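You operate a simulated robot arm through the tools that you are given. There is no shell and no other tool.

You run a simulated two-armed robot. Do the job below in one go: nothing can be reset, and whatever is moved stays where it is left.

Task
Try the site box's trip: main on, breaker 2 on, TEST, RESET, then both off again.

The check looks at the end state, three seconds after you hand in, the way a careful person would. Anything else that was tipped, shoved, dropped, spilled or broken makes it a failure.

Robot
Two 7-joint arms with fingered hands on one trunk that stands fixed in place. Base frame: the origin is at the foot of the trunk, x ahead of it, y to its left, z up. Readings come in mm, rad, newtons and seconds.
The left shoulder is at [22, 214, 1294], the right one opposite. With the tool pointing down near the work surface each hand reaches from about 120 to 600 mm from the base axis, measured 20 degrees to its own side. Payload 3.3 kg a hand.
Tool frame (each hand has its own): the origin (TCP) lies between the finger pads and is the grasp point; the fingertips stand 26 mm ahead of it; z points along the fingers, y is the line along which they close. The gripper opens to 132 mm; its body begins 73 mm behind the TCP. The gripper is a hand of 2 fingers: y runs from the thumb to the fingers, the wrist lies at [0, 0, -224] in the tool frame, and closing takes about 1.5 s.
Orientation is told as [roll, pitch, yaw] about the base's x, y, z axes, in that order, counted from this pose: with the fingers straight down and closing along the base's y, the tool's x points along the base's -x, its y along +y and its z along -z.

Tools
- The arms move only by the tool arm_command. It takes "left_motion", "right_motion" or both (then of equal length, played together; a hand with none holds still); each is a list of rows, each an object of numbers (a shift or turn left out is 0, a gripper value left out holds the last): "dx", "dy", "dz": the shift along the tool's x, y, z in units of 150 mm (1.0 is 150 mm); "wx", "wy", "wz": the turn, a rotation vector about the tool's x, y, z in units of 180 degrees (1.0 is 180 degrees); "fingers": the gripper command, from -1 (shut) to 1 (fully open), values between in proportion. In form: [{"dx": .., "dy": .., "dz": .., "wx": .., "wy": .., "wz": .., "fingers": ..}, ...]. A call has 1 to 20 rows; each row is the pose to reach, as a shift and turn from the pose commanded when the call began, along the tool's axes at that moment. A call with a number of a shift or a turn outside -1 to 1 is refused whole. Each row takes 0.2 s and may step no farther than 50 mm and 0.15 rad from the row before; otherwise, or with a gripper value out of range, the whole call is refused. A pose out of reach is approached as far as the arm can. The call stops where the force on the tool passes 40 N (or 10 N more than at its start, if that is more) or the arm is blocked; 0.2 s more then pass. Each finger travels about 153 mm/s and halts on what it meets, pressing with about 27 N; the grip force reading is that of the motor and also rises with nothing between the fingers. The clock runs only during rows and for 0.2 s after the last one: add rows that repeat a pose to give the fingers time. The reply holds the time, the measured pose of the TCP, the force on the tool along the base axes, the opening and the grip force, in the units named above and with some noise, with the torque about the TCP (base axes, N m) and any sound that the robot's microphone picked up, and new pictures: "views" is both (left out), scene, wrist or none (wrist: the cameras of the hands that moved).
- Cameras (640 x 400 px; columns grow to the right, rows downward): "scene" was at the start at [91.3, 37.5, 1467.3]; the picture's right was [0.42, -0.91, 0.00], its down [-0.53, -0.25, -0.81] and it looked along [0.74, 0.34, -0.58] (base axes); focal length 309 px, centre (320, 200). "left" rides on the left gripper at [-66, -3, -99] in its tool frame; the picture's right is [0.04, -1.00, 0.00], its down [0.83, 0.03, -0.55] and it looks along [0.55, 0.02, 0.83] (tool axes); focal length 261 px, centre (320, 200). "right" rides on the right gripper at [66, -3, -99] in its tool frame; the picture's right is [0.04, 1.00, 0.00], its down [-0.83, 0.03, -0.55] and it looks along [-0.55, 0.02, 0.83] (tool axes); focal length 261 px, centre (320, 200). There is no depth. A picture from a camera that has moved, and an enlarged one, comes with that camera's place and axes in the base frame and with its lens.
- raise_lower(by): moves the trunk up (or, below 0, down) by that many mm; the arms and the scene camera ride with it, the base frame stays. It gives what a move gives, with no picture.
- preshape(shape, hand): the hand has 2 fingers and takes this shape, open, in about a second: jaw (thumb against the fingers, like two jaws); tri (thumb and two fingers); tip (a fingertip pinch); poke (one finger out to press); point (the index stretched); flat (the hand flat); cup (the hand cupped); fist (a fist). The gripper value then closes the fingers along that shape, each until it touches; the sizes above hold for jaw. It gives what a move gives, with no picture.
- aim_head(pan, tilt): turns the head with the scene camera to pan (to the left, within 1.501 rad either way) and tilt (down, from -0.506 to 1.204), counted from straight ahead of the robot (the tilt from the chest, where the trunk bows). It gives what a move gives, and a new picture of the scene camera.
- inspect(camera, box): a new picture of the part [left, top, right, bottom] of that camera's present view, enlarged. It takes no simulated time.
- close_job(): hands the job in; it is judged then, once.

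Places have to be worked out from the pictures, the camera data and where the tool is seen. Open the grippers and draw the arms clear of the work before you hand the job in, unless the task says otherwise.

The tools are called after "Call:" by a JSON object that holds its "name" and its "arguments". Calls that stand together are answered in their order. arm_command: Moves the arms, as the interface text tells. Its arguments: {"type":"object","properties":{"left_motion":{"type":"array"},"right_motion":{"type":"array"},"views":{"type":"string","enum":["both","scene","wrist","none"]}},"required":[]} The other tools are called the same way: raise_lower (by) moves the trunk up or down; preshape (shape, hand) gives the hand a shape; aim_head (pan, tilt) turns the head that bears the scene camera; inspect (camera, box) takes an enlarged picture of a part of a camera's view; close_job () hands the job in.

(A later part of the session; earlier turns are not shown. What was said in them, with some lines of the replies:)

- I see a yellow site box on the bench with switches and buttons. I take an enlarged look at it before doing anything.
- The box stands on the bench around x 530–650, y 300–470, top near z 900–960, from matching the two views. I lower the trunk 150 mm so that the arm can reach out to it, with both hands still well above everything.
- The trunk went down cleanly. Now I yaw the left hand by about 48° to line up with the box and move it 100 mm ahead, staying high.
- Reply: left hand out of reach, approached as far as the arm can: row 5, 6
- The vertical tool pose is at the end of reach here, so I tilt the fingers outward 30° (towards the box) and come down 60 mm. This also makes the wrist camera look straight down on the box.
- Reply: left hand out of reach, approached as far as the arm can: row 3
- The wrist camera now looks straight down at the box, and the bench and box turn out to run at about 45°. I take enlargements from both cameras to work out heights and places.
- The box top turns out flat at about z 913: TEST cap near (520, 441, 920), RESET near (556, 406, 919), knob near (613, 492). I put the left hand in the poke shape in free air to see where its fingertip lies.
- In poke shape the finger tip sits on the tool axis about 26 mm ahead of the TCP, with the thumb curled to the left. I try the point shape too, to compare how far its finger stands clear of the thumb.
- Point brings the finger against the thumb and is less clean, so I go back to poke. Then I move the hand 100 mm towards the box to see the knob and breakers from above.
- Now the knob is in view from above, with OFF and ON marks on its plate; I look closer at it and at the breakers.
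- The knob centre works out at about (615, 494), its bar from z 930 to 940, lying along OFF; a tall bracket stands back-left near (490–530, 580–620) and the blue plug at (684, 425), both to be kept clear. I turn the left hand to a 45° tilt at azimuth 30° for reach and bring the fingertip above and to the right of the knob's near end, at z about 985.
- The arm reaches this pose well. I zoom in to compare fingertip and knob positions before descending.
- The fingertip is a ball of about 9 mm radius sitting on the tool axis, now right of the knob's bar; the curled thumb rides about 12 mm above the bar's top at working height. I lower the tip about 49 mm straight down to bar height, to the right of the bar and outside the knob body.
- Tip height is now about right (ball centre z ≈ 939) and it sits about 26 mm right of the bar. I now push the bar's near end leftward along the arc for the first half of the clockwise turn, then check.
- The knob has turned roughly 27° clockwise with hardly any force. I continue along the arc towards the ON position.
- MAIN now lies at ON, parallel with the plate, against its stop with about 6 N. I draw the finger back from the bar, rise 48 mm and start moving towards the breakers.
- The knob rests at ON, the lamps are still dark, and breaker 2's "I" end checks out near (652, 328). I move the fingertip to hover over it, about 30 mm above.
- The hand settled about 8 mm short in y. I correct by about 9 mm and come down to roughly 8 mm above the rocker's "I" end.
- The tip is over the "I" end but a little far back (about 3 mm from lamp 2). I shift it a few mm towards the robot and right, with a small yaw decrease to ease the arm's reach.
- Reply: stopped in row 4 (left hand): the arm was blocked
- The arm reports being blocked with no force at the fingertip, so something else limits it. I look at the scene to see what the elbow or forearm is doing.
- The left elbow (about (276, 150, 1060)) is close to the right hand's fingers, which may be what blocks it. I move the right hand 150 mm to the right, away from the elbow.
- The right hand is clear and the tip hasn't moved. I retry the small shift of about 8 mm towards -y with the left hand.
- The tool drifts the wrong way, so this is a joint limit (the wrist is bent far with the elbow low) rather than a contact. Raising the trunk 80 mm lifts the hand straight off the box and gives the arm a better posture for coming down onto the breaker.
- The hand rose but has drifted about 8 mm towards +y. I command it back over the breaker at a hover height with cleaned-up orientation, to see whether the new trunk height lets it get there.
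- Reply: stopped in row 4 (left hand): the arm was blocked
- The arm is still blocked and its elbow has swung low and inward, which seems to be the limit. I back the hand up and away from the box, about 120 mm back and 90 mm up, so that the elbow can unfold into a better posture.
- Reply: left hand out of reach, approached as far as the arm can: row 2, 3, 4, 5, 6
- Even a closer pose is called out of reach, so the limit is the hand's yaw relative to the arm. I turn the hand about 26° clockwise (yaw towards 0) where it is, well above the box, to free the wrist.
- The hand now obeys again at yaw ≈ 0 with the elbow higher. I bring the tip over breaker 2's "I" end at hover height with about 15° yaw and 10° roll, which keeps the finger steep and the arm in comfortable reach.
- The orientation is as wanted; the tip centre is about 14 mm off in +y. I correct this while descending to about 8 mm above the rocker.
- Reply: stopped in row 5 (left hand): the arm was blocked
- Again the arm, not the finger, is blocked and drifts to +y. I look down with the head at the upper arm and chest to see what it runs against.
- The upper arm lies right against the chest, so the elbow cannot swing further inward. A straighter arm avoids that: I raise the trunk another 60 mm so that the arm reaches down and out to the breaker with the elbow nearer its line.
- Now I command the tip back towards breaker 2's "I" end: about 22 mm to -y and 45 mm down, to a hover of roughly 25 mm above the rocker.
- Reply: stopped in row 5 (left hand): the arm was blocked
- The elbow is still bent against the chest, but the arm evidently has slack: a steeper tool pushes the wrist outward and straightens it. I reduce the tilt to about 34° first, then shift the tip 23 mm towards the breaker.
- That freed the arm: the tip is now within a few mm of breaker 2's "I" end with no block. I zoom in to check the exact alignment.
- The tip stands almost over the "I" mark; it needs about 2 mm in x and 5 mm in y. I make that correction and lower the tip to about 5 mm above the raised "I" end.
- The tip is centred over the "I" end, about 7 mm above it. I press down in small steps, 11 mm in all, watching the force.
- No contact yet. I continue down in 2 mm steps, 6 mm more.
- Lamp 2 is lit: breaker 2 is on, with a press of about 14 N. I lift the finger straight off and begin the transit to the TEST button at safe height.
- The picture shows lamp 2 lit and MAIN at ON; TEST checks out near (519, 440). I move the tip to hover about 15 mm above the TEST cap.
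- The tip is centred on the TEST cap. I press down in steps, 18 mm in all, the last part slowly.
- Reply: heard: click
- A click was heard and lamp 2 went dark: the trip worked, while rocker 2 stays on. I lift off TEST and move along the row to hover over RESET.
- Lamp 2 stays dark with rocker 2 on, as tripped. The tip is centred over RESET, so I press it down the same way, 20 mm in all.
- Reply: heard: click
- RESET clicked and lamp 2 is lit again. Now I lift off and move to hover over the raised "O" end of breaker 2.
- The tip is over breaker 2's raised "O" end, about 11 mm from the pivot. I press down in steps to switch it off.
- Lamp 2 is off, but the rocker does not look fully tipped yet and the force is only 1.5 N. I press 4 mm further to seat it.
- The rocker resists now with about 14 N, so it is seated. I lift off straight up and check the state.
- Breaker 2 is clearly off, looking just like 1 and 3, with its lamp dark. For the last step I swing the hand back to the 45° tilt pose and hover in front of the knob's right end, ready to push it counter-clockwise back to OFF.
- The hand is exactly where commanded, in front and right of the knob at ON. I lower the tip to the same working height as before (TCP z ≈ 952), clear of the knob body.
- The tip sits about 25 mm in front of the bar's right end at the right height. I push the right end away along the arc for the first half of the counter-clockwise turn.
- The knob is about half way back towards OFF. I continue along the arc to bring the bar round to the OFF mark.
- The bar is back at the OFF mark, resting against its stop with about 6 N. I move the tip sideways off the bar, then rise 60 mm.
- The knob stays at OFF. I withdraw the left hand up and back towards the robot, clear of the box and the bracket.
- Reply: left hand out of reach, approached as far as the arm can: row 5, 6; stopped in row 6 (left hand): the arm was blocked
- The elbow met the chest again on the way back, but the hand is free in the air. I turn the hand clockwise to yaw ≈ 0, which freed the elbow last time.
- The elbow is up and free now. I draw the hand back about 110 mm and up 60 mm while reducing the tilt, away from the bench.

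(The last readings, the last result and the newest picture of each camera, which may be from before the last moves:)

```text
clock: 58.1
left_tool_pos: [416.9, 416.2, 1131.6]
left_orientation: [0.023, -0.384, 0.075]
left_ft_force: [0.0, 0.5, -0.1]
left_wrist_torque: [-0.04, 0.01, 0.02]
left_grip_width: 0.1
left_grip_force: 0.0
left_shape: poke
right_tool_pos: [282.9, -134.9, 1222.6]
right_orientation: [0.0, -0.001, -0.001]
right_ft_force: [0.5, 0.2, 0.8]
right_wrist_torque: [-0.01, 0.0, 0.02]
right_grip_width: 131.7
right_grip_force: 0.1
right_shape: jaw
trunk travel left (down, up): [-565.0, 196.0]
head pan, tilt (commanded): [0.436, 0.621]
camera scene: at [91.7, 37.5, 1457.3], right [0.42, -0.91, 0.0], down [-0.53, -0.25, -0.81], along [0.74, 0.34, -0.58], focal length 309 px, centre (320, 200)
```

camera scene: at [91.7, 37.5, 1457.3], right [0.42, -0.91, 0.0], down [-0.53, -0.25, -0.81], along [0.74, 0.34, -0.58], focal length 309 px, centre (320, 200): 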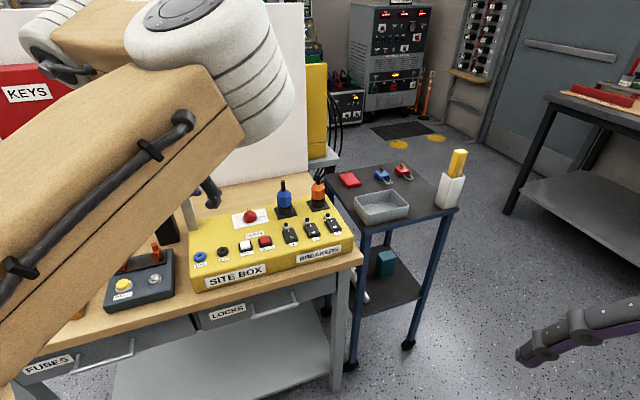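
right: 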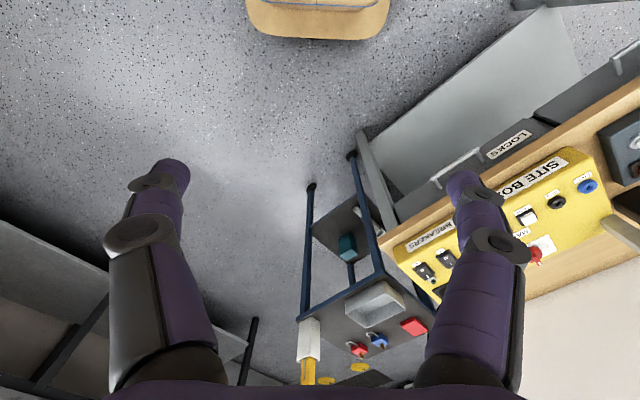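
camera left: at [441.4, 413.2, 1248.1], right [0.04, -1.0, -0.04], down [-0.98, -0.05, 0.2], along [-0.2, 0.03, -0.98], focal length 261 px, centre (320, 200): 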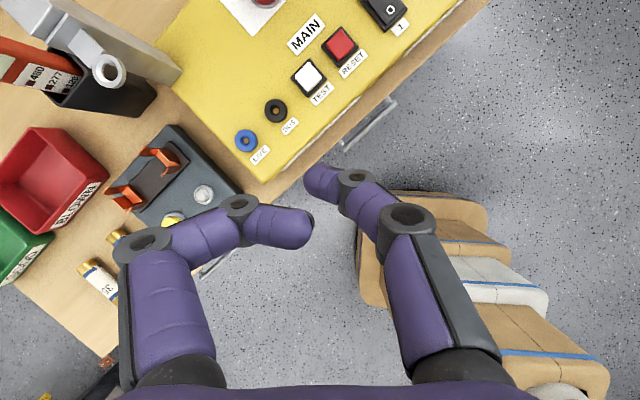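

Both hands are clear of the work. I look closely at the site box to confirm every control's final state.

Call:
{"name": "inspect", "arguments": {"camera": "scene", "box": [180, 170, 360, 300]}}

Call:
{"name": "inspect", "arguments": {"camera": "scene", "box": [220, 195, 300, 265]}}

Call:
{"name": "inspect", "arguments": {"camera": "scene", "box": [270, 180, 350, 270]}}

```text
3.08 times, centred on (270, 235) of scene
camera zoom: at [91.7, 37.5, 1457.3], right [0.42, -0.91, 0.0], down [-0.53, -0.25, -0.81], along [0.74, 0.34, -0.58], focal length 951 px, centre (474, 92)
```

zoom: 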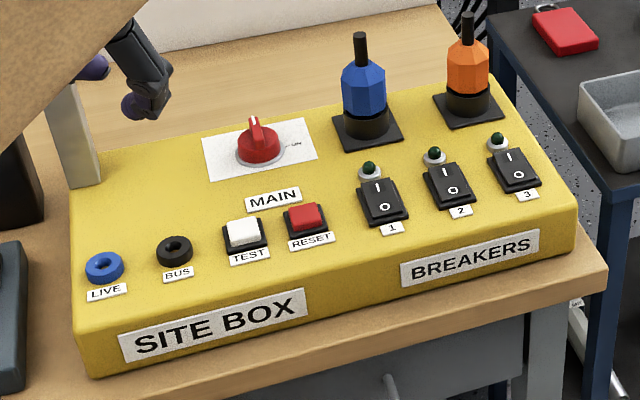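

```text
5.71 times, centred on (260, 230) of scene
camera zoom: at [91.7, 37.5, 1457.3], right [0.42, -0.91, 0.0], down [-0.53, -0.25, -0.81], along [0.74, 0.34, -0.58], focal length 1767 px, centre (663, 29)
```

zoom: 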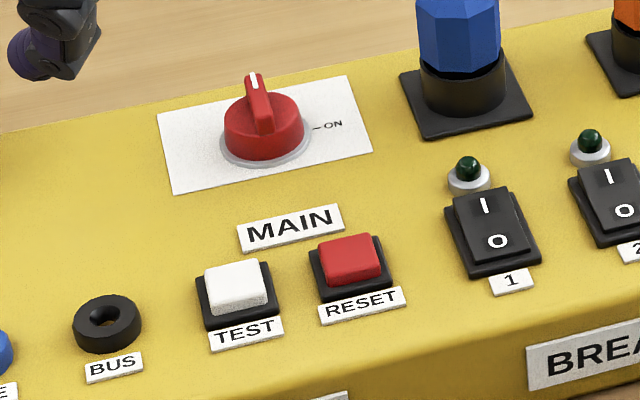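

```text
4.44 times, centred on (310, 225) of scene
camera zoom: at [91.7, 37.5, 1457.3], right [0.42, -0.91, 0.0], down [-0.53, -0.25, -0.81], along [0.74, 0.34, -0.58], focal length 1374 px, centre (364, 89)
```

zoom: 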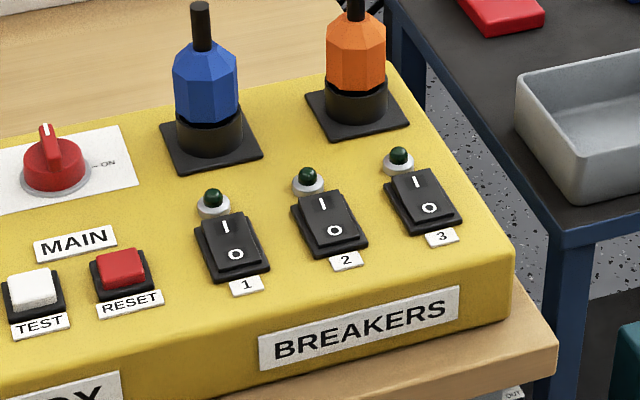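

Everything matches the start: MAIN at OFF, all rockers off, lamps dark, box unmoved. I open the left hand (jaw shape) and draw it back a little further before handing in.

Call:
{"name": "preshape", "arguments": {"hand": "left", "shape": "jaw"}}

Call:
{"name": "arm_command", "arguments": {"left_motion": [{"dx": 0.08, "dz": -0.15, "fingers": 1}, {"dx": 0.16, "dz": -0.3, "fingers": 1}, {"dx": 0.2, "dz": -0.4, "fingers": 1}, {"dx": 0.2, "dz": -0.4, "fingers": 1}], "views": "both"}}

```text
clock: 59.0
left_tool_pos: [417.9, 414.6, 1131.3]
left_orientation: [0.021, -0.383, 0.076]
left_ft_force: [-0.7, -0.6, 0.3]
left_wrist_torque: [-0.02, 0.01, -0.01]
left_grip_width: 132.0
left_grip_force: 0.1
left_shape: jaw
right_tool_pos: [283.1, -135.4, 1223.7]
right_orientation: [0.0, -0.001, 0.001]
right_ft_force: [-0.3, 0.7, 0.3]
right_wrist_torque: [0.02, 0.0, 0.0]
right_grip_width: 131.9
right_grip_force: 0.0
right_shape: jaw
trunk travel left (down, up): [-565.0, 196.0]
head pan, tilt (commanded): [0.436, 0.621]
```

```text
clock: 60.0
left_tool_pos: [360.7, 417.7, 1169.9]
left_orientation: [0.0, -0.365, 0.114]
left_ft_force: [0.0, 1.0, 0.4]
left_wrist_torque: [0.01, 0.02, 0.0]
left_grip_width: 131.8
left_grip_force: 0.0
left_shape: jaw
right_tool_pos: [282.7, -135.8, 1223.7]
right_orientation: [0.0, 0.0, -0.001]
right_ft_force: [0.7, -1.2, 0.0]
right_wrist_torque: [-0.01, -0.01, -0.01]
right_grip_width: 132.2
right_grip_force: 0.2
right_shape: jaw
trunk travel left (down, up): [-565.0, 196.0]
head pan, tilt (commanded): [0.436, 0.621]
camera scene: at [92.0, 37.4, 1457.4], right [0.42, -0.91, 0.0], down [-0.53, -0.25, -0.81], along [0.74, 0.34, -0.58], focal length 309 px, centre (320, 200)
camera left: at [387.1, 419.3, 1285.2], right [0.07, -1.0, -0.02], down [-0.97, -0.08, 0.22], along [-0.22, 0.0, -0.98], focal length 261 px, centre (320, 200)
```

scene: 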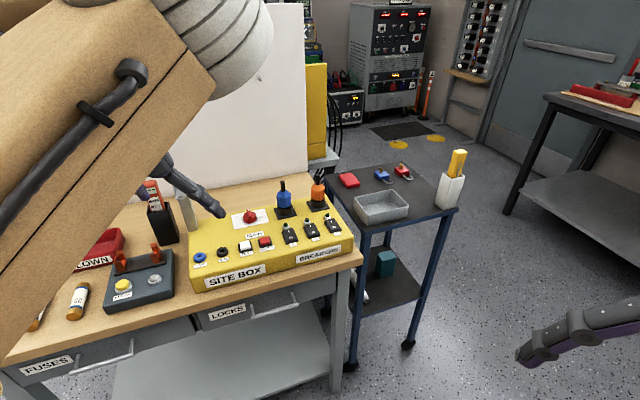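
left: 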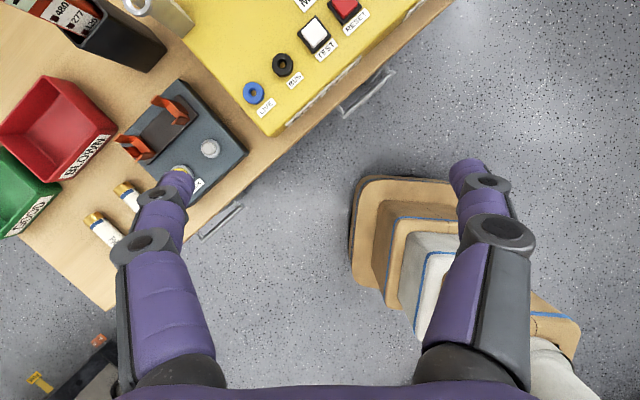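

The full sequence is done: main on, breaker 2 on, TEST (tripped), RESET (relit), then breaker 2 and main off. Both hands are open and clear, and nothing else was touched, so I hand the job in.

Call:
{"name": "close_job", "arguments": {}}

```text
The job is handed in.
```

The site box's trip works, and the box is back as I found it. I ran the whole sequence in order:

1. **Main on:** I turned the knob round to its ON stop.
2. **Breaker 2 on:** the rocker went over and its lamp lit.
3. **TEST:** I heard a click and lamp 2 went dark, while the rocker stayed on.
4. **RESET:** I heard another click and lamp 2 lit again.
5. **Both off:** breaker 2 went off first, then the main knob went back to its OFF stop.

In the last close-up before I handed in, MAIN was at OFF, all three breakers were off with their lamps dark, and the box had not moved. I saw nothing else on the bench or cart moved, tipped or spilled.

While reaching for breaker 2, the left arm jammed several times. It looked like the elbow or upper arm against the robot's own chest. The fingertip force stayed near zero each time. To get round it I raised the trunk, moved the right hand out of the way and used a different hand angle. Both hands are now open and clear of the work.
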